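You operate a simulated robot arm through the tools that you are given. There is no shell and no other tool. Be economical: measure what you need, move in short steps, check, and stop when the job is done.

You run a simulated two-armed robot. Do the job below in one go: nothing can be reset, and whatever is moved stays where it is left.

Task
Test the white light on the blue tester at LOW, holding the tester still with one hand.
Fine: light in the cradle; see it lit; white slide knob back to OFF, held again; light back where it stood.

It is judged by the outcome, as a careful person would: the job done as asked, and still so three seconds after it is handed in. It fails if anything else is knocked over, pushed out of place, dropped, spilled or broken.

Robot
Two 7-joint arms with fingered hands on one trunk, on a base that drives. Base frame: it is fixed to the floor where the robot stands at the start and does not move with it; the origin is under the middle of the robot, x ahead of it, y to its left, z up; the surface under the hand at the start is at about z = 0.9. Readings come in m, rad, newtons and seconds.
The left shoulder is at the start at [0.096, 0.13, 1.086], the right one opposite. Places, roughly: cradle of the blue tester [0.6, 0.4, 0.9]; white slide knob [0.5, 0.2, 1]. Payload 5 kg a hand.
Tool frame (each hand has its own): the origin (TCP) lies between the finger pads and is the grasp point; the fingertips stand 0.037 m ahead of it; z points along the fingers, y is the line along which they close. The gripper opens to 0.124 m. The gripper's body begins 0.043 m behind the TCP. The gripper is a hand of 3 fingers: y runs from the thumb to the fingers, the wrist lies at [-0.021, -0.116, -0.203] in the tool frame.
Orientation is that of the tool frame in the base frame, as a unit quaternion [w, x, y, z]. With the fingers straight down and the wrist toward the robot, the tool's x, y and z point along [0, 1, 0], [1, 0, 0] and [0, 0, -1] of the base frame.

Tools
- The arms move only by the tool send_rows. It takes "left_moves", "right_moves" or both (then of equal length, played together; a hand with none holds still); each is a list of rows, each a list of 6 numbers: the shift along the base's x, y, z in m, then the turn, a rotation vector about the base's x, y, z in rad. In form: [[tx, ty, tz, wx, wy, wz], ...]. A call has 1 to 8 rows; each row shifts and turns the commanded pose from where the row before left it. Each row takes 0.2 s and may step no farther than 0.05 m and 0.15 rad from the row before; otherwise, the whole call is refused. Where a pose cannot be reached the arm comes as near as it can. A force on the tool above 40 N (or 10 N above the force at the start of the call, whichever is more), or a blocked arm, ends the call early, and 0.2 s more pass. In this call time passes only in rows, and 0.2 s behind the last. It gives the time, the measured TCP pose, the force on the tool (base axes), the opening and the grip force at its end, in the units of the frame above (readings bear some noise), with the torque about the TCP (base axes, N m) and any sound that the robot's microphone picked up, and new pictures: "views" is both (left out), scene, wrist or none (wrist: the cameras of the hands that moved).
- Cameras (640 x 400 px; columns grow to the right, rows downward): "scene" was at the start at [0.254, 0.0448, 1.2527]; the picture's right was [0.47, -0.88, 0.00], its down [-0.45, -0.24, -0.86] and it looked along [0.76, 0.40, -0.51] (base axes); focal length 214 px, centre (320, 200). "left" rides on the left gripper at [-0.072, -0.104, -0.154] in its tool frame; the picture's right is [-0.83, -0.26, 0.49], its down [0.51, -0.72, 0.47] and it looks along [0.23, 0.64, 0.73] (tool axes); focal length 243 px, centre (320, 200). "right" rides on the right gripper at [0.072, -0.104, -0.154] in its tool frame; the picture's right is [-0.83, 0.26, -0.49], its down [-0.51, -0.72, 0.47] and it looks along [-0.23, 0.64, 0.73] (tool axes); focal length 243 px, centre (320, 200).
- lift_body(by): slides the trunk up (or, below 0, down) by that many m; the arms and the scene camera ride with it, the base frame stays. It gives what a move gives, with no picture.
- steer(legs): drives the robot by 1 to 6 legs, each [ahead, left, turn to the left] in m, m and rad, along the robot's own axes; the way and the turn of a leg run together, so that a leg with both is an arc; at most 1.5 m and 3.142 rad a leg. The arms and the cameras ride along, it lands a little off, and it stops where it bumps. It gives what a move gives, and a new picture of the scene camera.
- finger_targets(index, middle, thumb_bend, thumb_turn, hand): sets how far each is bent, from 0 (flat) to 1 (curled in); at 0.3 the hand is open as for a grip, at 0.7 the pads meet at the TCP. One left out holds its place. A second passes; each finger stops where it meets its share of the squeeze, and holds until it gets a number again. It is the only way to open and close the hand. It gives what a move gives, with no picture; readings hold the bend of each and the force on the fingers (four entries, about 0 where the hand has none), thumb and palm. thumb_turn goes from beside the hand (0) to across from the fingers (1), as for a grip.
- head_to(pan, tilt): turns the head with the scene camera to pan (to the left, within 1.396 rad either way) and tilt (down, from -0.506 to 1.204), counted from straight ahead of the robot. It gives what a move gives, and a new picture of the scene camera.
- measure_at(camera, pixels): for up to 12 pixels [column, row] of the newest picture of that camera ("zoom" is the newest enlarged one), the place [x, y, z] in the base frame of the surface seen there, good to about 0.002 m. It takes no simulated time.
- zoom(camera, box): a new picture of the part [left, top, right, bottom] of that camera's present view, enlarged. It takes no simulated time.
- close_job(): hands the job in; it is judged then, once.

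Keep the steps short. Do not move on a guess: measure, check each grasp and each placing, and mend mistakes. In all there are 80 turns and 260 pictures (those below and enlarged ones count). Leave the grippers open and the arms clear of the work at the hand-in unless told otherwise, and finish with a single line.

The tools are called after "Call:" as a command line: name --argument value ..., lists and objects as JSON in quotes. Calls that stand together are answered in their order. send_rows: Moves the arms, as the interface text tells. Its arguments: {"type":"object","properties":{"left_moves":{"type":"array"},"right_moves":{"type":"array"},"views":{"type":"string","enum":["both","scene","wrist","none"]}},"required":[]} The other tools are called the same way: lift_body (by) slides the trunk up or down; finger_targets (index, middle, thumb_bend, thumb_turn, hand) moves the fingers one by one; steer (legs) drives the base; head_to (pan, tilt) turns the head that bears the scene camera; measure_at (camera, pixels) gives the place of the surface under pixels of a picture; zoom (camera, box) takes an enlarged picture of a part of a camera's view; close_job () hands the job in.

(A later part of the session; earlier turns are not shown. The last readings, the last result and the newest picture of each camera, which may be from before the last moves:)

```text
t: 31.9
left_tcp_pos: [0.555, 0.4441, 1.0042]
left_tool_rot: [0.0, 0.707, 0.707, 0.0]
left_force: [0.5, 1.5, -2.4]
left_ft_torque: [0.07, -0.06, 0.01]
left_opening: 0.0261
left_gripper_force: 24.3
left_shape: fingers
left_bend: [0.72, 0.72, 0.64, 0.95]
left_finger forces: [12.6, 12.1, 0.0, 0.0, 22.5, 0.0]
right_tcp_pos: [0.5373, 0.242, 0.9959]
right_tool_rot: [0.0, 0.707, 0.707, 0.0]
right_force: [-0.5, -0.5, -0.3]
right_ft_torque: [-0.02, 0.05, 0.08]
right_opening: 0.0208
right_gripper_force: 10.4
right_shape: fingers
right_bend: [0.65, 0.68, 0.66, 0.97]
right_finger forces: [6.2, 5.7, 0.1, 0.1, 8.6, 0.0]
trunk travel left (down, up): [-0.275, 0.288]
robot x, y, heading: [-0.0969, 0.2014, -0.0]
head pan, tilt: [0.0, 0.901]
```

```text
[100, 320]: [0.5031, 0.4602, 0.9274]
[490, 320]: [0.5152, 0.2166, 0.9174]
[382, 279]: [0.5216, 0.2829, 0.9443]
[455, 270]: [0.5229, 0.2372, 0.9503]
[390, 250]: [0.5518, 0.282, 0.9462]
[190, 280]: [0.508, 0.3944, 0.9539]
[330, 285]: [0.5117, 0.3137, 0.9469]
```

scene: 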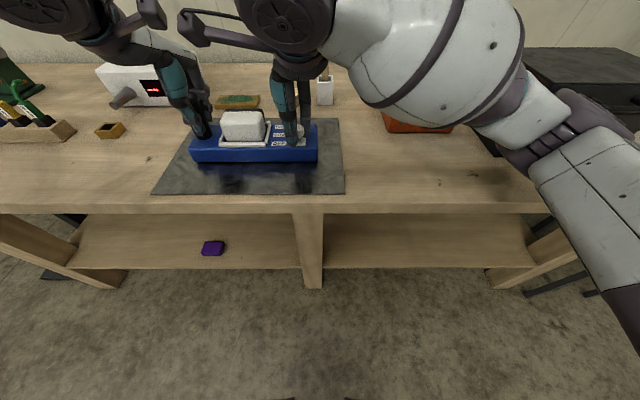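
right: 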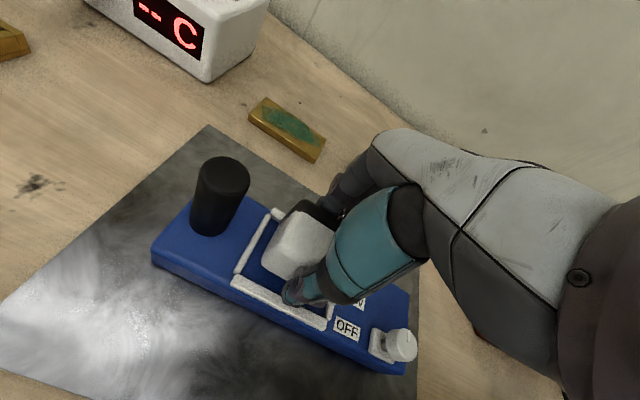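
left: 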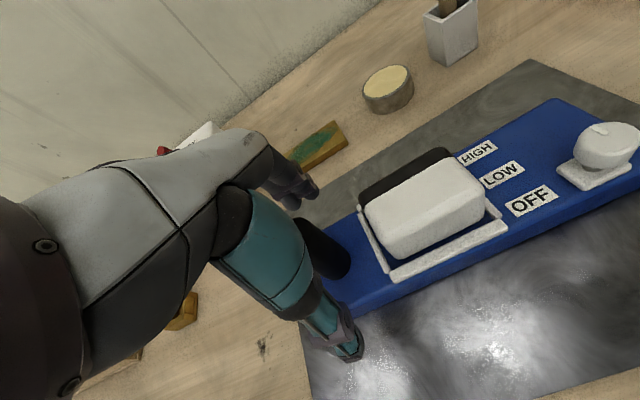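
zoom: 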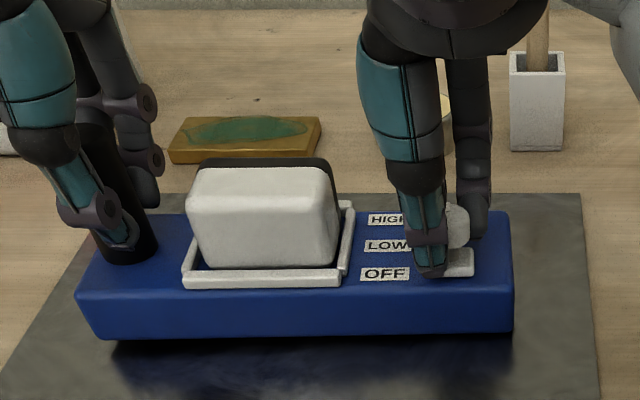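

Even the hardest squeeze on the round post lets it yaw, so I need a better hold. The plan is for the left hand to straddle the tester's body front to back at the cradle, which resists turning, and for the right hand to work the knob tilted to the right so the hands clear each other. First I'll undo the small turn, release the knob, and raise the right hand.

Call:
send_rows --right_moves '[[-0.005, 0, 0, 0, 0, 0], [-0.005, 0, 0, 0, 0, 0]]' --views "none"

Call:
finger_targets --hand "right" --index 0.4 --middle 0.4 --thumb_bend 0.4

Call:
send_rows --right_moves '[[0, 0, 0.04, 0, 0, 0], [0, 0, 0.04, 0, 0, 0], [0, -0.04, 0, 0.12, 0, 0], [0, -0.04, 0, 0.12, 0, 0], [0, 0, 0, 0.12, 0, 0], [0, 0, 0, 0.12, 0, 0], [0, 0, 0, 0.12, 0, 0]]' --views "scene"

Call:
finger_targets --hand "left" --index 0.3 --middle 0.3 --thumb_bend 0.3

Call:
zoom --camera "scene" --box '[150, 40, 340, 180]'

```text
t: 32.5
left_tcp_pos: [0.5545, 0.444, 1.0027]
left_tool_rot: [0.0, 0.708, 0.707, 0.001]
left_force: [-0.7, -0.9, -4.3]
left_ft_torque: [-0.02, -0.05, -0.15]
left_opening: 0.0264
left_gripper_force: 23.1
left_shape: fingers
left_bend: [0.72, 0.72, 0.64, 0.95]
left_finger forces: [12.6, 11.6, 0.0, 0.0, 22.6, 0.0]
right_tcp_pos: [0.5251, 0.2426, 0.9945]
right_tool_rot: [-0.001, 0.708, 0.707, 0.0]
right_force: [1.8, 0.7, 3.4]
right_ft_torque: [-0.01, 0.01, 0.02]
right_opening: 0.0204
right_gripper_force: 10.0
right_shape: fingers
right_bend: [0.65, 0.68, 0.66, 0.97]
right_finger forces: [6.5, 5.1, 0.1, 0.1, 8.4, 0.0]
trunk travel left (down, up): [-0.275, 0.288]
robot x, y, heading: [-0.1001, 0.1975, 0.0]
head pan, tilt: [0.0, 0.901]
```

```text
t: 33.5
left_tcp_pos: [0.5552, 0.4448, 1.004]
left_tool_rot: [-0.001, 0.707, 0.707, 0.0]
left_force: [-0.4, -0.1, -3.8]
left_ft_torque: [0.02, -0.02, -0.14]
left_opening: 0.0265
left_gripper_force: 23.2
left_shape: fingers
left_bend: [0.72, 0.72, 0.64, 0.95]
left_finger forces: [12.5, 11.9, 0.0, 0.1, 22.4, 0.0]
right_tcp_pos: [0.527, 0.2415, 0.9961]
right_tool_rot: [0.0, 0.708, 0.706, 0.0]
right_force: [-0.3, -0.5, -0.5]
right_ft_torque: [0.02, 0.03, -0.02]
right_opening: 0.0981
right_gripper_force: 0.1
right_shape: fingers
right_bend: [0.4, 0.4, 0.4, 0.97]
right_finger forces: [0.1, 0.1, 0.0, 0.1, 0.1, 0.0]
trunk travel left (down, up): [-0.275, 0.288]
robot x, y, heading: [-0.0992, 0.1946, -0.002]
head pan, tilt: [0.0, 0.901]
```

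```text
t: 35.4
left_tcp_pos: [0.5367, 0.4465, 1.0086]
left_tool_rot: [0.007, 0.712, 0.702, 0.002]
left_force: [0.2, -0.4, -3.6]
left_ft_torque: [-0.04, -0.01, -0.01]
left_opening: 0.0259
left_gripper_force: 22.6
left_shape: fingers
left_bend: [0.72, 0.73, 0.65, 0.94]
left_finger forces: [11.6, 12.4, 0.0, 0.0, 21.8, 0.0]
right_tcp_pos: [0.5015, 0.1649, 1.0777]
right_tool_rot: [-0.203, 0.68, 0.674, 0.208]
right_force: [0.8, 0.1, -0.1]
right_ft_torque: [0.01, 0.03, 0.02]
right_opening: 0.0985
right_gripper_force: 0.1
right_shape: fingers
right_bend: [0.4, 0.4, 0.4, 0.97]
right_finger forces: [0.0, 0.0, 0.0, 0.0, 0.0, 0.0]
trunk travel left (down, up): [-0.275, 0.288]
robot x, y, heading: [-0.1009, 0.2, -0.014]
head pan, tilt: [0.0, 0.901]
stopped in row 7 (right hand): the arm was blocked; the commanded pose is now the measured one
```

scene: 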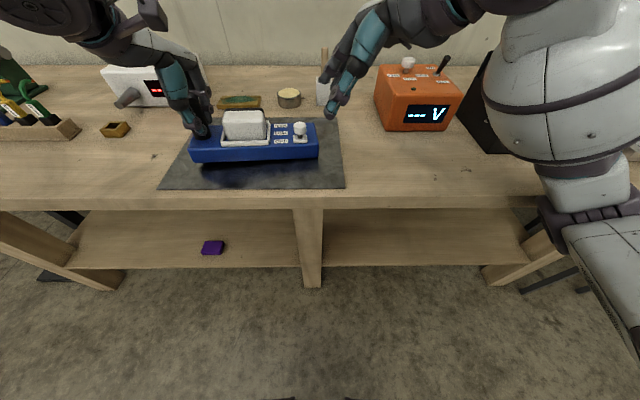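

```text
t: 36.4
left_tcp_pos: [0.5357, 0.4444, 1.0133]
left_tool_rot: [0.008, 0.711, 0.703, 0.005]
left_force: [-0.3, 0.2, -0.4]
left_ft_torque: [0.03, -0.04, -0.02]
left_opening: 0.1283
left_gripper_force: 0.0
left_shape: fingers
left_bend: [0.3, 0.3, 0.3, 0.97]
left_finger forces: [0.0, 0.0, 0.1, 0.1, 0.1, 0.0]
right_tcp_pos: [0.5013, 0.1661, 1.0794]
right_tool_rot: [-0.206, 0.678, 0.673, 0.209]
right_force: [-0.5, 0.6, 0.5]
right_ft_torque: [-0.02, 0.01, 0.0]
right_opening: 0.0986
right_gripper_force: 0.1
right_shape: fingers
right_bend: [0.4, 0.4, 0.4, 0.97]
right_finger forces: [0.0, 0.0, 0.1, 0.0, 0.0, 0.0]
trunk travel left (down, up): [-0.275, 0.288]
robot x, y, heading: [-0.1047, 0.1996, -0.011]
head pan, tilt: [0.0, 0.901]
```

```text
2.86 times, centred on (245, 110) of scene
```

zoom: 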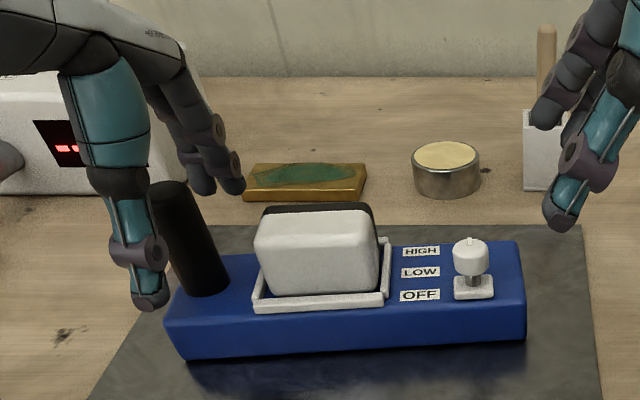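

The right arm got blocked while tilting, and the robot and tester shifted slightly. Before anything else I'll look at what it touched.

Call:
head_to --pan -0.6 --tilt 0.8

```text
t: 37.4
left_tcp_pos: [0.5354, 0.4445, 1.014]
left_tool_rot: [0.007, 0.711, 0.703, 0.005]
left_force: [0.6, 0.0, -0.2]
left_ft_torque: [-0.01, 0.02, -0.02]
left_opening: 0.1283
left_gripper_force: 0.0
left_shape: fingers
left_bend: [0.3, 0.3, 0.3, 0.97]
left_finger forces: [0.0, 0.0, 0.0, 0.0, 0.1, 0.1]
right_tcp_pos: [0.4996, 0.1651, 1.079]
right_tool_rot: [-0.207, 0.678, 0.673, 0.209]
right_force: [-0.3, 1.0, 0.6]
right_ft_torque: [0.0, 0.01, 0.0]
right_opening: 0.0985
right_gripper_force: 0.1
right_shape: fingers
right_bend: [0.4, 0.4, 0.4, 0.97]
right_finger forces: [0.1, 0.0, 0.1, 0.1, 0.0, 0.1]
trunk travel left (down, up): [-0.275, 0.288]
robot x, y, heading: [-0.1042, 0.1979, -0.014]
head pan, tilt: [-0.6, 0.799]
```

scene: 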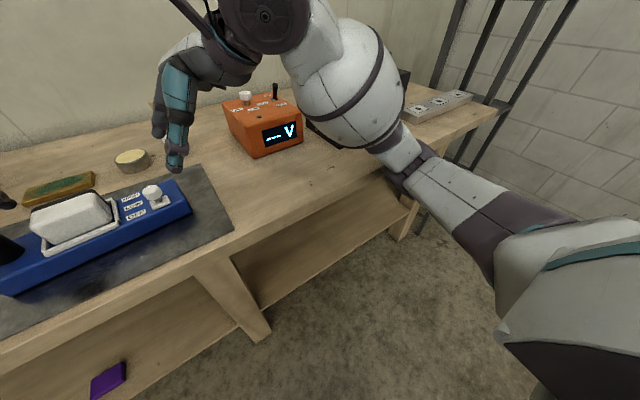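

The right elbow came down onto the table's front edge; nothing on the bench looks displaced by it. Lifting the trunk raises both hands straight up, frees the elbow, and gives it height for later.

Call:
lift_body --by 0.15

Call:
head_to --pan -0.5 --tilt 0.9

Call:
head_to --pan 0.1 --tilt 0.95

```text
t: 39.1
left_tcp_pos: [0.552, 0.4416, 1.1535]
left_tool_rot: [-0.002, 0.71, 0.704, 0.0]
left_force: [-0.8, -0.4, 0.1]
left_ft_torque: [0.02, 0.0, 0.0]
left_opening: 0.1284
left_gripper_force: 0.0
left_shape: fingers
left_bend: [0.3, 0.3, 0.3, 0.97]
left_finger forces: [0.0, 0.0, 0.0, 0.0, 0.0, 0.0]
right_tcp_pos: [0.5186, 0.1626, 1.2213]
right_tool_rot: [-0.212, 0.678, 0.673, 0.206]
right_force: [-0.8, -0.1, -0.4]
right_ft_torque: [0.04, 0.01, 0.0]
right_opening: 0.0985
right_gripper_force: 0.0
right_shape: fingers
right_bend: [0.4, 0.4, 0.4, 0.98]
right_finger forces: [0.0, 0.0, 0.1, 0.1, 0.1, 0.0]
trunk travel left (down, up): [-0.425, 0.138]
robot x, y, heading: [-0.1045, 0.1996, -0.009]
head pan, tilt: [-0.6, 0.799]
```

```text
t: 39.8
left_tcp_pos: [0.5517, 0.4413, 1.1535]
left_tool_rot: [-0.001, 0.71, 0.704, 0.0]
left_force: [0.1, -0.4, -0.8]
left_ft_torque: [0.0, -0.01, 0.01]
left_opening: 0.1286
left_gripper_force: 0.1
left_shape: fingers
left_bend: [0.3, 0.3, 0.3, 0.97]
left_finger forces: [0.1, 0.0, 0.1, 0.1, 0.0, 0.0]
right_tcp_pos: [0.5196, 0.1623, 1.2214]
right_tool_rot: [-0.212, 0.677, 0.674, 0.207]
right_force: [0.0, -0.4, -0.5]
right_ft_torque: [0.02, 0.03, 0.01]
right_opening: 0.0986
right_gripper_force: 0.1
right_shape: fingers
right_bend: [0.4, 0.4, 0.4, 0.98]
right_finger forces: [0.1, 0.0, 0.1, 0.1, 0.0, 0.1]
trunk travel left (down, up): [-0.425, 0.138]
robot x, y, heading: [-0.1036, 0.1971, -0.008]
head pan, tilt: [-0.499, 0.901]
```

scene: 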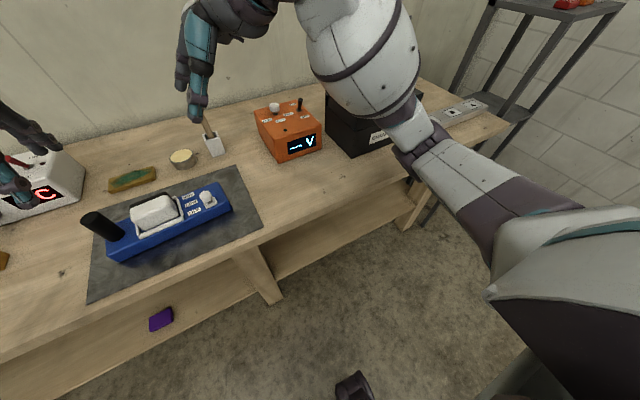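

```text
t: 40.8
left_tcp_pos: [0.5526, 0.4434, 1.1536]
left_tool_rot: [-0.001, 0.71, 0.704, 0.001]
left_force: [0.3, 0.0, -0.3]
left_ft_torque: [0.03, 0.03, -0.02]
left_opening: 0.1286
left_gripper_force: 0.0
left_shape: fingers
left_bend: [0.3, 0.3, 0.3, 0.97]
left_finger forces: [0.1, 0.0, 0.0, 0.0, 0.0, 0.0]
right_tcp_pos: [0.5194, 0.1626, 1.2208]
right_tool_rot: [-0.212, 0.677, 0.674, 0.207]
right_force: [0.1, 0.3, -0.3]
right_ft_torque: [-0.03, 0.03, 0.0]
right_opening: 0.0982
right_gripper_force: 0.1
right_shape: fingers
right_bend: [0.4, 0.4, 0.4, 0.98]
right_finger forces: [0.2, 0.1, 0.0, 0.0, 0.0, 0.0]
trunk travel left (down, up): [-0.425, 0.138]
robot x, y, heading: [-0.1025, 0.1979, -0.006]
head pan, tilt: [0.099, 0.949]
```

scene: 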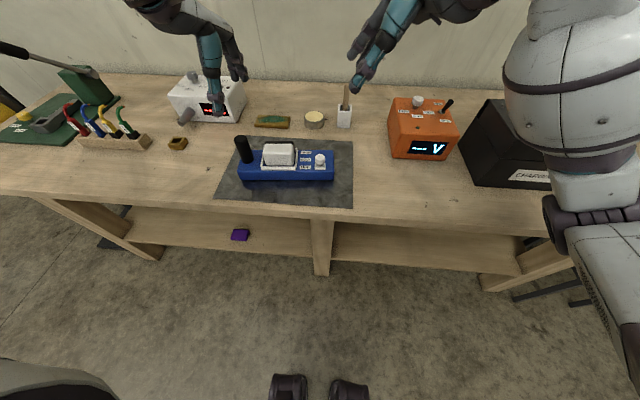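

Everything else stands as before. Now I'll measure where the tester and light are.

Call:
zoom --camera "scene" --box '[215, 120, 365, 215]'

Call:
measure_at --camera "zoom" --pixels '[[115, 80], [450, 155], [450, 178], [385, 186], [388, 163], [390, 139], [110, 240], [500, 240], [205, 200], [355, 195], [275, 115], [120, 170]]'

```text
4.21 times, centred on (290, 168) of scene
```

zoom: 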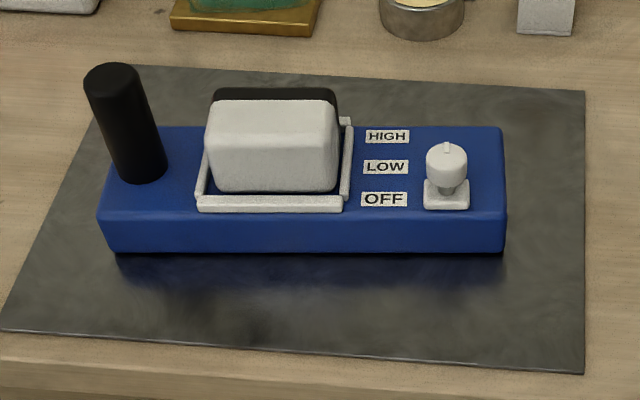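

```text
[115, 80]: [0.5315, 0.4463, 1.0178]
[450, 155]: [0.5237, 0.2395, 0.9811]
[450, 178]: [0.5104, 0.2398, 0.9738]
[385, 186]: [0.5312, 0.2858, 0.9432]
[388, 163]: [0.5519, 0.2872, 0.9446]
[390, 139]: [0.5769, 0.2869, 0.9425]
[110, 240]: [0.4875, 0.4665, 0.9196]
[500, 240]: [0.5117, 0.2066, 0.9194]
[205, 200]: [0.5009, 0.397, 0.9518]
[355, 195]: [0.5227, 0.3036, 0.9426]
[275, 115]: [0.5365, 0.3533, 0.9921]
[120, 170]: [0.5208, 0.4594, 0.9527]
```

The tester has turned about +0.09 rad, with its left end pulled back 18 mm. The straddling grip will let me square it up again. I'll measure the body's front and back edges near the cradle.

Call:
zoom --camera "scene" --box '[230, 135, 345, 190]'

Call:
measure_at --camera "zoom" --pixels '[[220, 84], [445, 86], [500, 88], [560, 88], [180, 230], [300, 235], [430, 235], [560, 235], [300, 215], [430, 218], [300, 260], [430, 255]]'

```text
5.57 times, centred on (288, 162) of scene
```

zoom: 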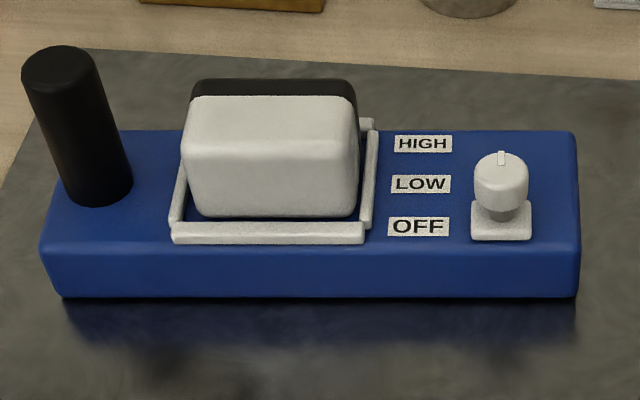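

```text
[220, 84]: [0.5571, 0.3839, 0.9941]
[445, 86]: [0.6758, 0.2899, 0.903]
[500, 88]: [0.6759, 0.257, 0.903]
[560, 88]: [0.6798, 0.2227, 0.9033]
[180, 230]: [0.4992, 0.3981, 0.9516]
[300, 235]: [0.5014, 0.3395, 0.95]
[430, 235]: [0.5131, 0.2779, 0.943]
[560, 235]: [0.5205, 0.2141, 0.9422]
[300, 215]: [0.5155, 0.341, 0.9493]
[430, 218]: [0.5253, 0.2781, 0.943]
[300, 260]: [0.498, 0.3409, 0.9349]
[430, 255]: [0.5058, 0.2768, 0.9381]
```

Call:
measure_at --camera "zoom" --pixels '[[450, 134], [560, 134], [150, 134], [385, 134], [372, 128], [360, 122], [500, 135], [60, 290], [570, 290], [60, 260], [570, 255], [375, 220]]'

```text
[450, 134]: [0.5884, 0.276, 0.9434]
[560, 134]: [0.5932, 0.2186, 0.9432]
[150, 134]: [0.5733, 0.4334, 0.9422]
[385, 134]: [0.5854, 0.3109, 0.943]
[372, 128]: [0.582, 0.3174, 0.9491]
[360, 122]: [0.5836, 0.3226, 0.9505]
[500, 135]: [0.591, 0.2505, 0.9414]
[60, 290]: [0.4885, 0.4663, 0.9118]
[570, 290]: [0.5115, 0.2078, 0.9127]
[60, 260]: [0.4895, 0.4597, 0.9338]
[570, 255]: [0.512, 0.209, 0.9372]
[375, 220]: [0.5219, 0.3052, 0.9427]
```

The body is about 0.086 wide, centred at x ≈ 0.541 at y = 0.35, yawed +0.09. I'll move the left hand over it, turned to match, and stop above it to check.

Call:
send_rows --left_moves '[[-0.004, -0.031, 0, 0, 0, 0.03], [-0.004, -0.031, 0, 0, 0, 0.03], [-0.0035, -0.031, 0, 0, 0, 0.03], [0, 0, -0.04, 0, 0, 0], [0, 0, -0.04, 0, 0, 0], [0, 0, -0.035, 0, 0, 0]]' --views "both"

Call:
zoom --camera "scene" --box '[215, 90, 365, 215]'

```text
t: 42.2
left_tcp_pos: [0.5409, 0.3482, 1.0371]
left_tool_rot: [0.0, 0.678, 0.735, -0.001]
left_force: [0.1, 0.2, -0.1]
left_ft_torque: [-0.01, 0.05, 0.02]
left_opening: 0.1284
left_gripper_force: 0.0
left_shape: fingers
left_bend: [0.3, 0.3, 0.3, 0.97]
left_finger forces: [0.0, 0.1, 0.0, 0.0, 0.0, 0.0]
right_tcp_pos: [0.5207, 0.1629, 1.2204]
right_tool_rot: [-0.212, 0.677, 0.674, 0.205]
right_force: [0.0, -0.8, 0.2]
right_ft_torque: [-0.02, 0.01, -0.03]
right_opening: 0.0984
right_gripper_force: 0.1
right_shape: fingers
right_bend: [0.4, 0.4, 0.4, 0.98]
right_finger forces: [0.1, 0.0, 0.1, 0.0, 0.0, 0.1]
trunk travel left (down, up): [-0.425, 0.138]
robot x, y, heading: [-0.1057, 0.1969, -0.009]
head pan, tilt: [0.099, 0.949]
```

scene: 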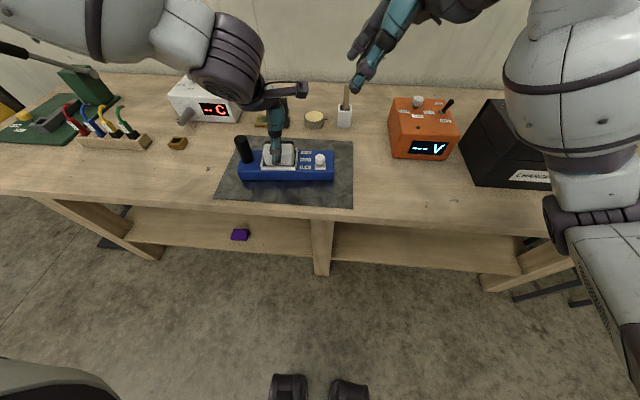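
left: 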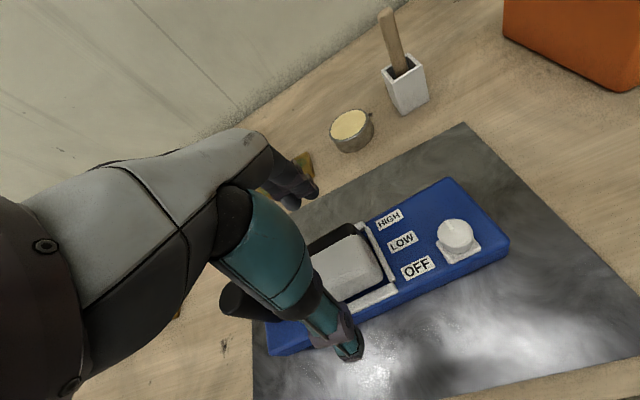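

```text
3.20 times, centred on (290, 152) of scene
```

zoom: 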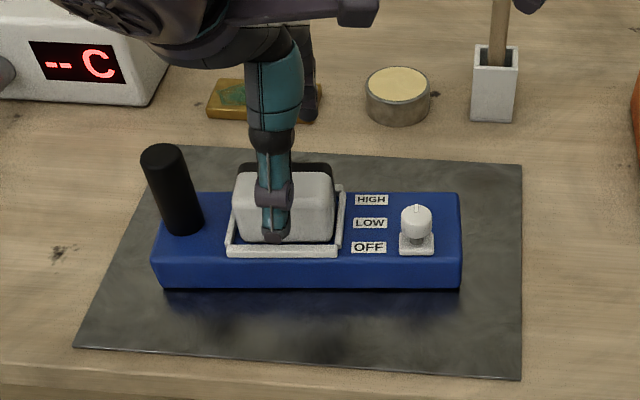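

The hand is centred over the body. I'll go down to TCP z ≈ 0.957 in steps, with the palm staying just above the light.

Call:
send_rows --left_moves '[[0, 0, -0.03, 0, 0, 0], [0, 0, -0.025, 0, 0, 0], [0, 0, -0.015, 0, 0, 0], [0, 0, -0.008, 0, 0, 0]]' --views "both"

Call:
zoom --camera "scene" --box '[215, 90, 365, 215]'

```text
t: 43.2
left_tcp_pos: [0.5405, 0.3495, 0.9584]
left_tool_rot: [-0.001, 0.678, 0.735, -0.001]
left_force: [1.0, -0.1, 0.0]
left_ft_torque: [-0.01, 0.03, 0.03]
left_opening: 0.1286
left_gripper_force: 0.0
left_shape: fingers
left_bend: [0.3, 0.3, 0.3, 0.97]
left_finger forces: [0.0, 0.0, 0.1, 0.0, 0.1, 0.0]
right_tcp_pos: [0.5202, 0.1618, 1.2222]
right_tool_rot: [-0.212, 0.677, 0.674, 0.207]
right_force: [0.4, 0.5, -0.5]
right_ft_torque: [-0.02, 0.03, -0.02]
right_opening: 0.0983
right_gripper_force: 0.0
right_shape: fingers
right_bend: [0.4, 0.4, 0.4, 0.98]
right_finger forces: [0.0, 0.1, 0.0, 0.0, 0.0, 0.0]
trunk travel left (down, up): [-0.425, 0.138]
robot x, y, heading: [-0.1002, 0.1987, -0.007]
head pan, tilt: [0.099, 0.949]
```

scene: 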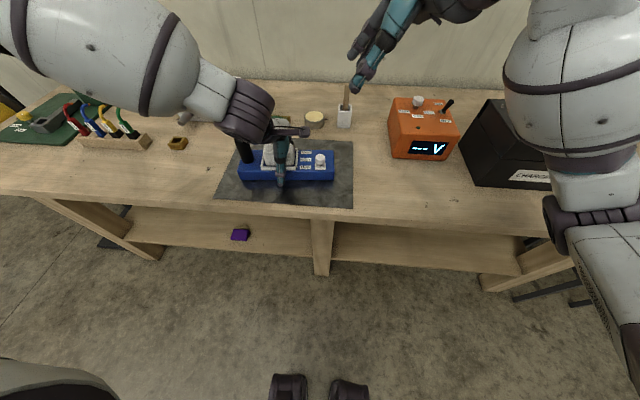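
left: 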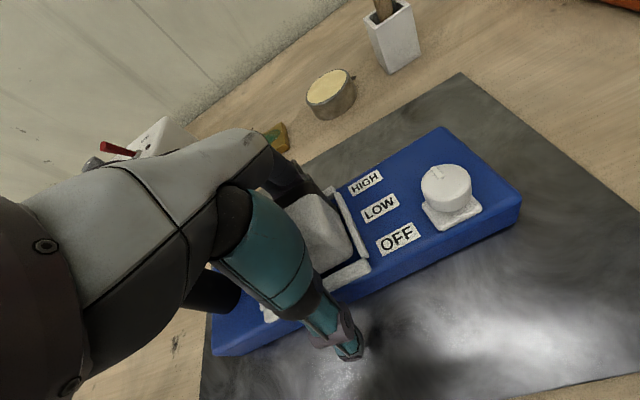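

```text
3.20 times, centred on (290, 152) of scene
```

zoom: 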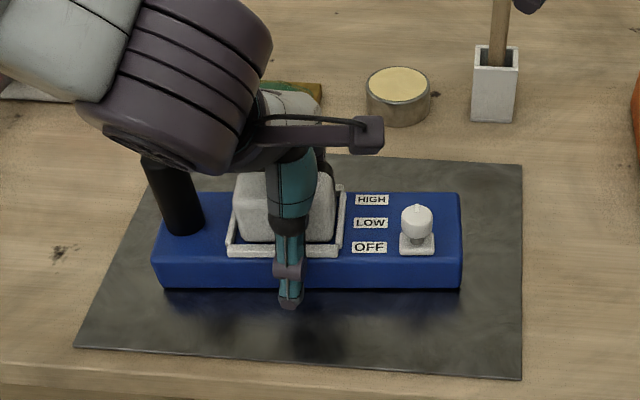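

No contact yet. I'll close gently on the body's front and back faces.

Call:
finger_targets --hand "left" --index 0.5 --middle 0.5 --thumb_bend 0.5

Call:
zoom --camera "scene" --box '[215, 90, 365, 215]'

Call:
zoom --camera "left" --box '[180, 110, 560, 370]'

```text
t: 44.2
left_tcp_pos: [0.5411, 0.3493, 0.9604]
left_tool_rot: [-0.001, 0.678, 0.735, 0.0]
left_force: [1.6, -0.2, 2.5]
left_ft_torque: [0.05, -0.33, -0.04]
left_opening: 0.0931
left_gripper_force: 14.0
left_shape: fingers
left_bend: [0.43, 0.45, 0.43, 0.97]
left_finger forces: [8.8, 6.9, 0.0, 0.1, 13.0, 0.0]
right_tcp_pos: [0.5186, 0.1623, 1.2215]
right_tool_rot: [-0.212, 0.677, 0.674, 0.206]
right_force: [-0.1, 1.2, 0.8]
right_ft_torque: [-0.03, -0.02, 0.02]
right_opening: 0.0982
right_gripper_force: 0.2
right_shape: fingers
right_bend: [0.4, 0.4, 0.4, 0.98]
right_finger forces: [0.0, 0.1, 0.0, 0.0, 0.0, 0.0]
trunk travel left (down, up): [-0.425, 0.138]
robot x, y, heading: [-0.1057, 0.1989, -0.01]
head pan, tilt: [0.099, 0.949]
```

```text
3.20 times, centred on (290, 152) of scene
```

zoom: 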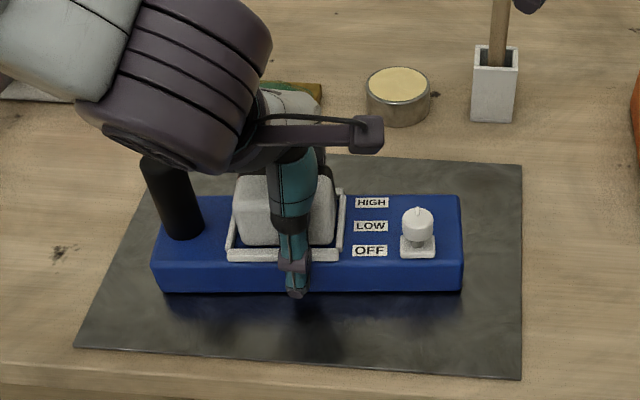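

```text
1.54 times, centred on (370, 240) of left
```

zoom: 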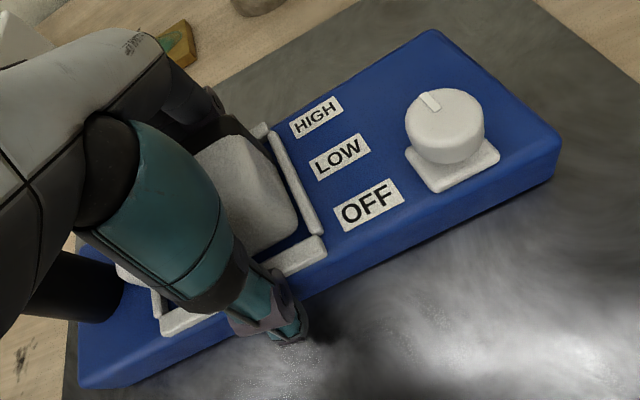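

I have a solid hold on the body: 13 N, opening 0.093. I'll firm it up, then gently turn the tester back -0.09 rad and shift it (+0.009, -0.003) to where it stood.

Call:
finger_targets --hand "left" --index 0.56 --middle 0.56 --thumb_bend 0.56

Call:
send_rows --left_moves '[[0.002, -0.001, 0, 0, 0, -0.02], [0.002, -0.001, 0, 0, 0, -0.02], [0.002, -0.001, 0, 0, 0, -0.02], [0.002, 0, 0, 0, 0, -0.02], [0.001, 0, 0, 0, 0, -0.01]]' --views "both"

Call:
zoom --camera "scene" --box '[215, 90, 365, 215]'

Call:
measure_at --camera "zoom" --pixels '[[165, 275], [450, 275], [418, 222], [418, 250], [370, 248], [370, 222], [372, 200], [185, 228], [180, 165], [240, 255], [330, 255], [440, 200]]'

```text
t: 45.2
left_tcp_pos: [0.5408, 0.3491, 0.9593]
left_tool_rot: [-0.001, 0.678, 0.735, 0.0]
left_force: [1.8, 0.3, 4.6]
left_ft_torque: [0.12, -0.4, -0.1]
left_opening: 0.0919
left_gripper_force: 22.7
left_shape: fingers
left_bend: [0.43, 0.46, 0.44, 0.97]
left_finger forces: [13.6, 10.3, 0.1, 0.0, 21.7, 0.1]
right_tcp_pos: [0.5204, 0.1612, 1.2227]
right_tool_rot: [-0.211, 0.679, 0.673, 0.206]
right_force: [-0.2, 0.1, 0.0]
right_ft_torque: [0.0, 0.02, 0.0]
right_opening: 0.0983
right_gripper_force: 0.0
right_shape: fingers
right_bend: [0.4, 0.4, 0.4, 0.98]
right_finger forces: [0.1, 0.1, 0.0, 0.0, 0.1, 0.0]
trunk travel left (down, up): [-0.425, 0.138]
robot x, y, heading: [-0.1059, 0.199, -0.01]
head pan, tilt: [0.099, 0.949]
```

```text
t: 46.4
left_tcp_pos: [0.5501, 0.3465, 0.961]
left_tool_rot: [-0.001, 0.711, 0.703, 0.001]
left_force: [-0.5, 0.7, 0.0]
left_ft_torque: [0.09, -0.18, 0.19]
left_opening: 0.0921
left_gripper_force: 21.0
left_shape: fingers
left_bend: [0.43, 0.47, 0.44, 0.95]
left_finger forces: [12.3, 8.9, 0.1, 0.0, 21.7, 0.0]
right_tcp_pos: [0.5202, 0.1631, 1.2226]
right_tool_rot: [-0.211, 0.678, 0.673, 0.206]
right_force: [-0.6, 0.7, 0.2]
right_ft_torque: [0.0, -0.02, -0.01]
right_opening: 0.0983
right_gripper_force: 0.1
right_shape: fingers
right_bend: [0.4, 0.4, 0.4, 0.98]
right_finger forces: [0.0, 0.0, 0.0, 0.0, 0.0, 0.0]
trunk travel left (down, up): [-0.425, 0.138]
robot x, y, heading: [-0.1031, 0.1999, -0.006]
head pan, tilt: [0.099, 0.949]
```

scene: 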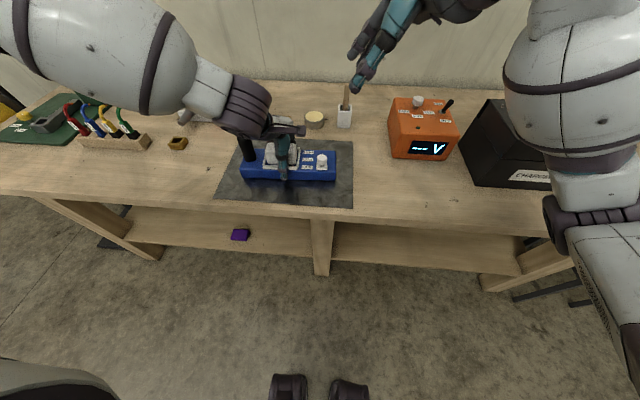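
left: 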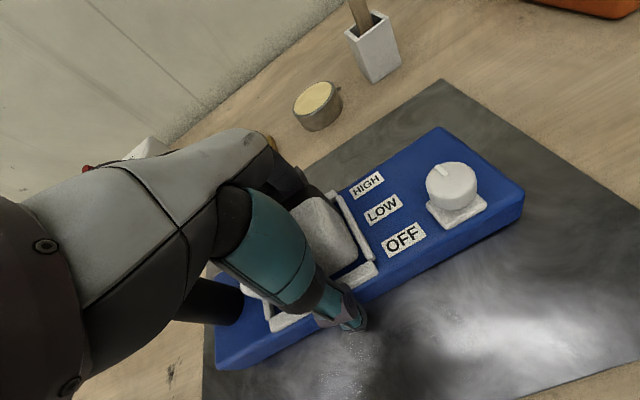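

```text
3.20 times, centred on (290, 152) of scene
```

zoom: 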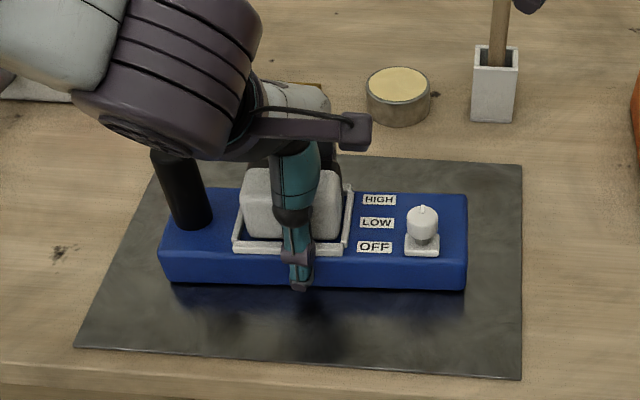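

```text
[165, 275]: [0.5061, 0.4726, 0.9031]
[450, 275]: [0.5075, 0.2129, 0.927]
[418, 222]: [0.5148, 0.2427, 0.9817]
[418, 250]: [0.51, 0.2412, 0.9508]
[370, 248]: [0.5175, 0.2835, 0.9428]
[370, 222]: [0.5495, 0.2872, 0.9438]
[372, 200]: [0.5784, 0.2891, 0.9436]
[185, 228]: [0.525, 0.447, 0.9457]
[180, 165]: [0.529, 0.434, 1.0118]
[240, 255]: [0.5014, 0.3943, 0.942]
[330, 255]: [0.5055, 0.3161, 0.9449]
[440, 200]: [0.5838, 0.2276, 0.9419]
```

The tester is back square to within a few millimetres and firmly held. Now the right hand, tilted with its wrist to the right, goes towards the knob at about (0.523, 0.242). I'll stop above it to check clearances.

Call:
send_rows --right_moves '[[0.001, 0.015, -0.035, 0, 0, 0], [0.001, 0.015, -0.035, 0, 0, 0], [0.001, 0.015, -0.035, 0, 0, 0], [0, 0.01, -0.025, 0, 0, 0]]' --views "both"

Call:
zoom --camera "scene" --box '[240, 90, 390, 215]'

```text
t: 47.4
left_tcp_pos: [0.5499, 0.346, 0.9614]
left_tool_rot: [-0.001, 0.711, 0.703, 0.0]
left_force: [0.3, -0.8, 0.6]
left_ft_torque: [0.07, -0.12, 0.02]
left_opening: 0.092
left_gripper_force: 21.3
left_shape: fingers
left_bend: [0.43, 0.47, 0.44, 0.96]
left_finger forces: [12.1, 9.1, 0.0, 0.1, 21.7, 0.1]
right_tcp_pos: [0.5219, 0.2181, 1.0925]
right_tool_rot: [-0.212, 0.678, 0.673, 0.207]
right_force: [0.3, 1.0, -0.6]
right_ft_torque: [-0.01, -0.01, 0.0]
right_opening: 0.0982
right_gripper_force: 0.1
right_shape: fingers
right_bend: [0.4, 0.4, 0.4, 0.98]
right_finger forces: [0.0, 0.0, 0.1, 0.1, 0.0, 0.0]
trunk travel left (down, up): [-0.425, 0.138]
robot x, y, heading: [-0.1043, 0.2004, -0.009]
head pan, tilt: [0.099, 0.949]
```

scene: 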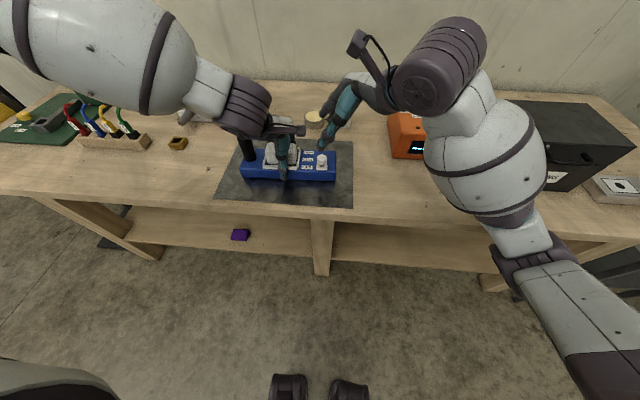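
right: 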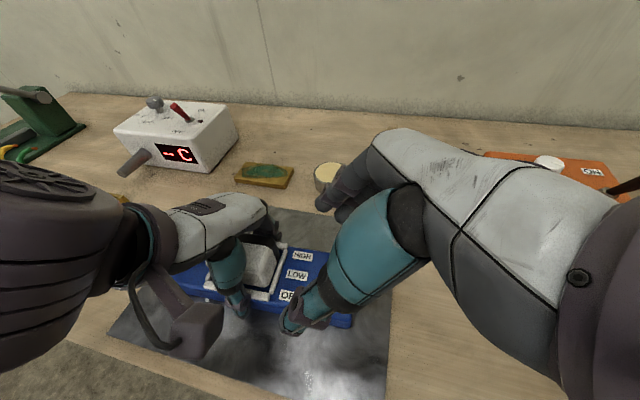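

```text
3.20 times, centred on (315, 152) of scene
```

zoom: 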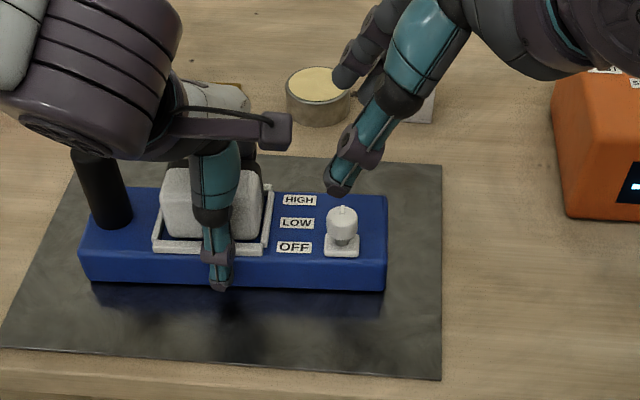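

Call:
measure_at --camera "scene" --pixels '[[535, 262], [515, 250], [520, 290], [505, 220], [530, 160], [560, 255], [548, 200], [440, 160]]'

Call:
measure_at --camera "zoom" --pixels '[[342, 210], [342, 222], [342, 235], [328, 225], [357, 225], [340, 250], [295, 246], [297, 223], [299, 200], [340, 192], [95, 270], [375, 275]]'

```text
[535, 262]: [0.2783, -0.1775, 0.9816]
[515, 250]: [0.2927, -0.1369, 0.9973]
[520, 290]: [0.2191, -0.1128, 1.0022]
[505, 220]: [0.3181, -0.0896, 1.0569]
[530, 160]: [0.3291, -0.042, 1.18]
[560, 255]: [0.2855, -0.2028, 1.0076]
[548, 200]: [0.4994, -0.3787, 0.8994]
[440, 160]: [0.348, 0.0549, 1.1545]
```

```text
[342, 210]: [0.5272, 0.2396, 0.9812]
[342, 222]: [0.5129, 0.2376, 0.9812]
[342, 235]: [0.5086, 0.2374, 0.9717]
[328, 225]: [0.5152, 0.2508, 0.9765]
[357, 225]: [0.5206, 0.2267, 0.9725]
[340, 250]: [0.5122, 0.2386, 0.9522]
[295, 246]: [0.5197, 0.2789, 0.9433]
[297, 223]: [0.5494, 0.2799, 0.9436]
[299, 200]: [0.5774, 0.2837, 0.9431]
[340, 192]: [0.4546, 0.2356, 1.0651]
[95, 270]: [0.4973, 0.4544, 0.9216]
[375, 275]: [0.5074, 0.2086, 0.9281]
```

Call:
measure_at --camera "scene" --pixels '[[400, 205], [400, 213], [400, 218], [460, 212], [460, 220], [480, 222], [350, 206]]'

Call:
send_rows --right_moves '[[0.001, 0.003, -0.025, 0, 0, 0], [0, 0.002, -0.02, 0, 0, 0]]' --views "scene"

Call:
measure_at --camera "scene" --pixels '[[535, 262], [515, 250], [520, 290], [505, 225], [500, 250], [495, 240], [490, 215], [550, 255]]'

Call:
zoom --camera "scene" --box '[240, 90, 390, 215]'

```text
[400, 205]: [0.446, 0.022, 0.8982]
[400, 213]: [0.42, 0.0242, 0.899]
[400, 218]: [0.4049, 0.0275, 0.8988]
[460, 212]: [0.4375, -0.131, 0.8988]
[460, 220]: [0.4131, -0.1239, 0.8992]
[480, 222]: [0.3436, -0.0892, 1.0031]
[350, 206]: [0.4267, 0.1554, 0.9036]
```

```text
t: 48.0
left_tcp_pos: [0.5502, 0.3462, 0.9611]
left_tool_rot: [0.0, 0.71, 0.704, 0.001]
left_force: [-0.9, -0.6, -1.1]
left_ft_torque: [0.07, -0.12, 0.0]
left_opening: 0.0919
left_gripper_force: 21.3
left_shape: fingers
left_bend: [0.43, 0.47, 0.44, 0.96]
left_finger forces: [12.2, 9.2, 0.0, 0.0, 21.5, 0.0]
right_tcp_pos: [0.5241, 0.2229, 1.0446]
right_tool_rot: [-0.212, 0.677, 0.674, 0.206]
right_force: [-0.8, 0.0, 0.6]
right_ft_torque: [-0.02, -0.02, 0.0]
right_opening: 0.0984
right_gripper_force: 0.0
right_shape: fingers
right_bend: [0.4, 0.4, 0.4, 0.98]
right_finger forces: [0.0, 0.0, 0.0, 0.0, 0.0, 0.1]
trunk travel left (down, up): [-0.425, 0.138]
robot x, y, heading: [-0.1075, 0.2003, -0.014]
head pan, tilt: [0.099, 0.949]
```

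scene: 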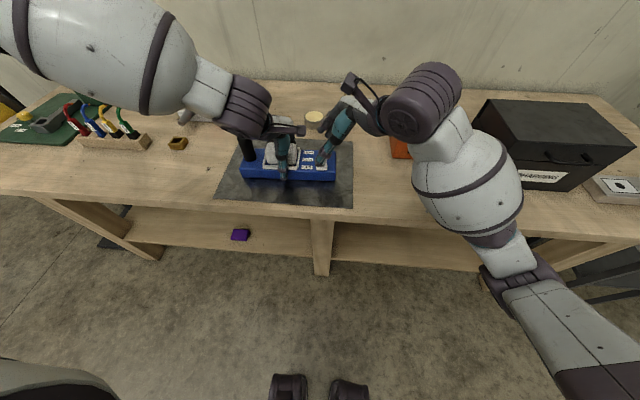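

```text
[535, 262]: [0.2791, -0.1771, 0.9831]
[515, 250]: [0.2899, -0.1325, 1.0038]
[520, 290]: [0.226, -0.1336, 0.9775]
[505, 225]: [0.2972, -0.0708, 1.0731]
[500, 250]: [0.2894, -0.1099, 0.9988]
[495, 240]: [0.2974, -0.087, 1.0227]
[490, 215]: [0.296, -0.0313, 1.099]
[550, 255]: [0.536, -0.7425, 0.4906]
```

```text
3.20 times, centred on (315, 152) of scene
```

zoom: 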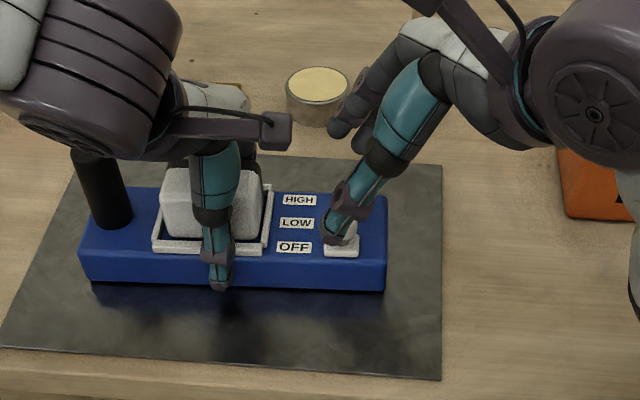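

The elbow is clear of the table, at x 0.28 against the table edge at about 0.40. I'll go on down around the knob to TCP z ≈ 1.003.

Call:
send_rows --right_moves '[[-0.001, 0, -0.02, 0, 0, 0], [-0.001, 0, -0.012, 0, 0, 0], [0, 0, -0.01, 0, 0, 0]]' --views "both"

Call:
zoom --camera "scene" --box '[270, 110, 370, 200]'

Call:
zoom --camera "left" --box '[200, 100, 580, 360]'

```text
t: 48.8
left_tcp_pos: [0.5493, 0.3467, 0.9608]
left_tool_rot: [-0.001, 0.71, 0.704, 0.002]
left_force: [-0.1, -0.8, -0.3]
left_ft_torque: [0.05, -0.15, -0.01]
left_opening: 0.092
left_gripper_force: 21.1
left_shape: fingers
left_bend: [0.43, 0.47, 0.44, 0.96]
left_finger forces: [12.5, 9.3, 0.0, 0.1, 21.5, 0.0]
right_tcp_pos: [0.5208, 0.2218, 1.0052]
right_tool_rot: [-0.213, 0.678, 0.673, 0.207]
right_force: [-0.5, -0.3, -0.6]
right_ft_torque: [0.01, 0.0, 0.0]
right_opening: 0.0984
right_gripper_force: 0.1
right_shape: fingers
right_bend: [0.4, 0.4, 0.4, 0.98]
right_finger forces: [0.0, 0.1, 0.1, 0.0, 0.1, 0.1]
trunk travel left (down, up): [-0.425, 0.138]
robot x, y, heading: [-0.1051, 0.2002, -0.008]
head pan, tilt: [0.099, 0.949]
```

scene: 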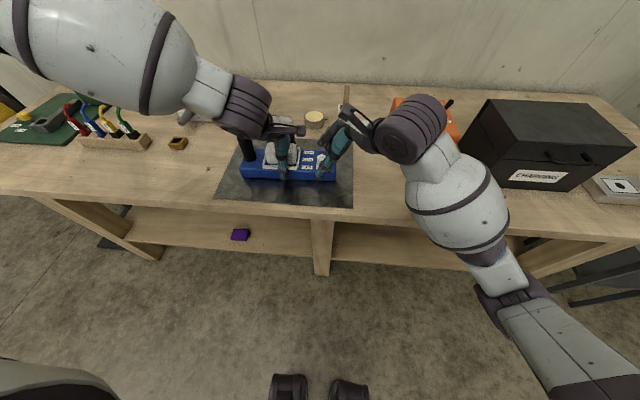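
right: 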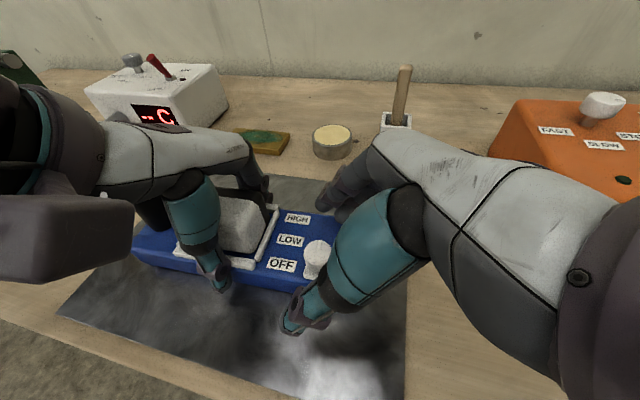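

```text
4.44 times, centred on (320, 155) of scene
```

zoom: 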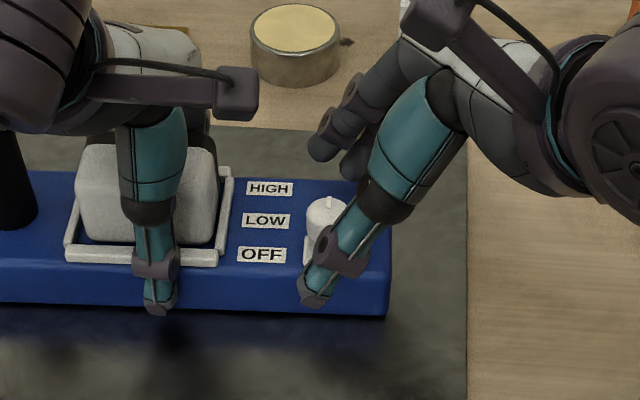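

```text
1.54 times, centred on (390, 230) of left
```

zoom: 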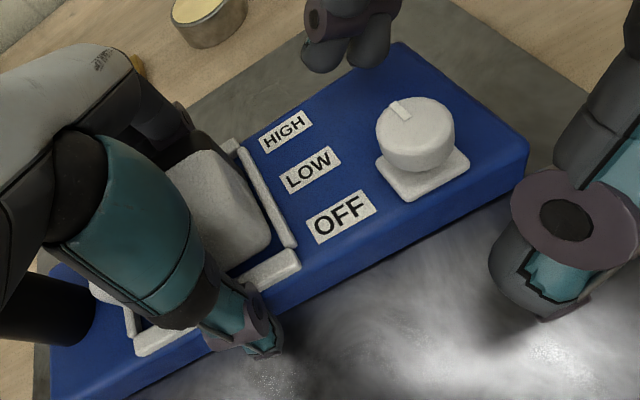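

The left wrist camera gives a clear view of the knob and labels. I'll close the right hand on the knob.

Call:
finger_targets --hand "right" --index 0.66 --middle 0.66 --thumb_bend 0.66

Call:
zoom --camera "left" --box '[200, 100, 580, 360]'

```text
t: 49.8
left_tcp_pos: [0.5493, 0.3473, 0.9613]
left_tool_rot: [0.0, 0.711, 0.703, 0.001]
left_force: [-0.4, 0.2, 0.1]
left_ft_torque: [0.09, -0.16, -0.02]
left_opening: 0.0922
left_gripper_force: 22.0
left_shape: fingers
left_bend: [0.43, 0.47, 0.44, 0.96]
left_finger forces: [11.9, 9.2, 0.0, 0.1, 22.1, 0.0]
right_tcp_pos: [0.5211, 0.2217, 1.0046]
right_tool_rot: [-0.211, 0.677, 0.674, 0.206]
right_force: [0.7, 1.7, -0.8]
right_ft_torque: [-0.02, -0.05, 0.02]
right_opening: 0.0236
right_gripper_force: 2.0
right_shape: fingers
right_bend: [0.64, 0.65, 0.64, 0.97]
right_finger forces: [1.3, 0.9, 0.0, 0.0, 2.1, 0.1]
trunk travel left (down, up): [-0.425, 0.138]
robot x, y, heading: [-0.1047, 0.2025, -0.012]
head pan, tilt: [0.099, 0.949]
```

```text
1.54 times, centred on (390, 230) of left
```

zoom: 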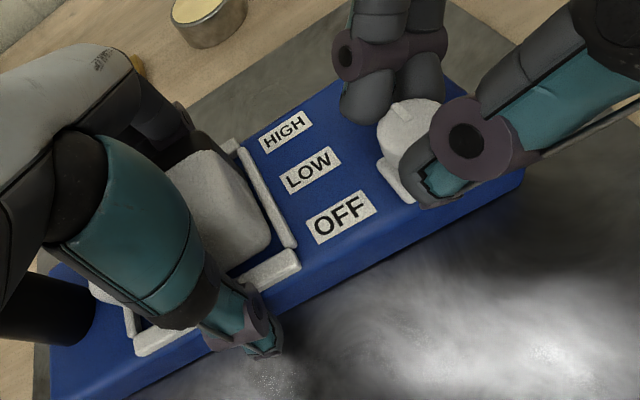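

Both fingers and the thumb are on the knob. I'll firm the grip, slide +x 9 mm, and check that the knob moves and not the tester.

Call:
finger_targets --hand "right" --index 0.72 --middle 0.72 --thumb_bend 0.72

Call:
send_rows --right_moves '[[0.003, 0, 0, 0, 0, 0], [0.003, 0, 0, 0, 0, 0], [0.003, 0, 0, 0, 0, 0]]' --views "none"

Call:
zoom --camera "left" --box '[200, 100, 580, 360]'

```text
t: 50.8
left_tcp_pos: [0.5484, 0.346, 0.9609]
left_tool_rot: [0.0, 0.711, 0.703, -0.001]
left_force: [-2.9, -0.9, 0.2]
left_ft_torque: [-0.03, -0.25, -0.07]
left_opening: 0.0918
left_gripper_force: 21.6
left_shape: fingers
left_bend: [0.43, 0.47, 0.44, 0.96]
left_finger forces: [11.0, 8.8, 0.1, 0.0, 22.8, 0.1]
right_tcp_pos: [0.5201, 0.2224, 1.0048]
right_tool_rot: [-0.212, 0.678, 0.673, 0.206]
right_force: [3.6, 1.9, -0.7]
right_ft_torque: [0.09, -0.11, 0.03]
right_opening: 0.0184
right_gripper_force: 10.7
right_shape: fingers
right_bend: [0.71, 0.67, 0.66, 0.97]
right_finger forces: [7.4, 6.0, 0.0, 0.0, 8.0, 0.0]
trunk travel left (down, up): [-0.425, 0.138]
robot x, y, heading: [-0.1056, 0.2017, -0.011]
head pan, tilt: [0.099, 0.949]
```

```text
t: 51.6
left_tcp_pos: [0.5499, 0.3464, 0.961]
left_tool_rot: [0.0, 0.71, 0.704, 0.0]
left_force: [1.5, -3.4, 0.3]
left_ft_torque: [0.06, -0.3, 0.06]
left_opening: 0.0917
left_gripper_force: 22.5
left_shape: fingers
left_bend: [0.43, 0.47, 0.45, 0.96]
left_finger forces: [13.6, 9.5, 0.0, 0.1, 20.8, 0.0]
right_tcp_pos: [0.53, 0.2228, 1.0034]
right_tool_rot: [-0.212, 0.677, 0.674, 0.207]
right_force: [-0.7, 3.6, -0.1]
right_ft_torque: [0.12, 0.02, 0.12]
right_opening: 0.0184
right_gripper_force: 12.1
right_shape: fingers
right_bend: [0.71, 0.68, 0.66, 0.97]
right_finger forces: [6.4, 7.0, 0.1, 0.0, 10.0, 0.1]
trunk travel left (down, up): [-0.425, 0.138]
robot x, y, heading: [-0.1025, 0.1999, -0.002]
head pan, tilt: [0.099, 0.949]
```

```text
1.54 times, centred on (390, 230) of left
```

zoom: 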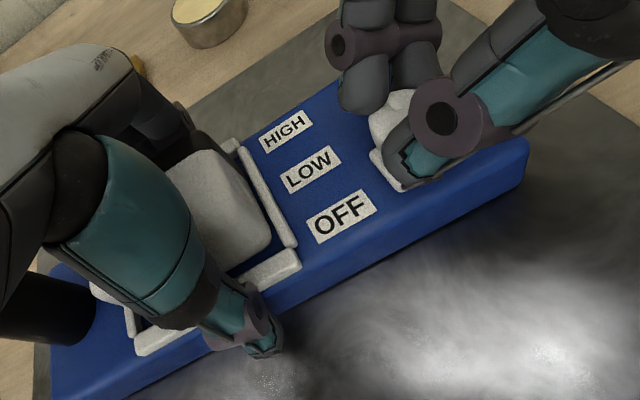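

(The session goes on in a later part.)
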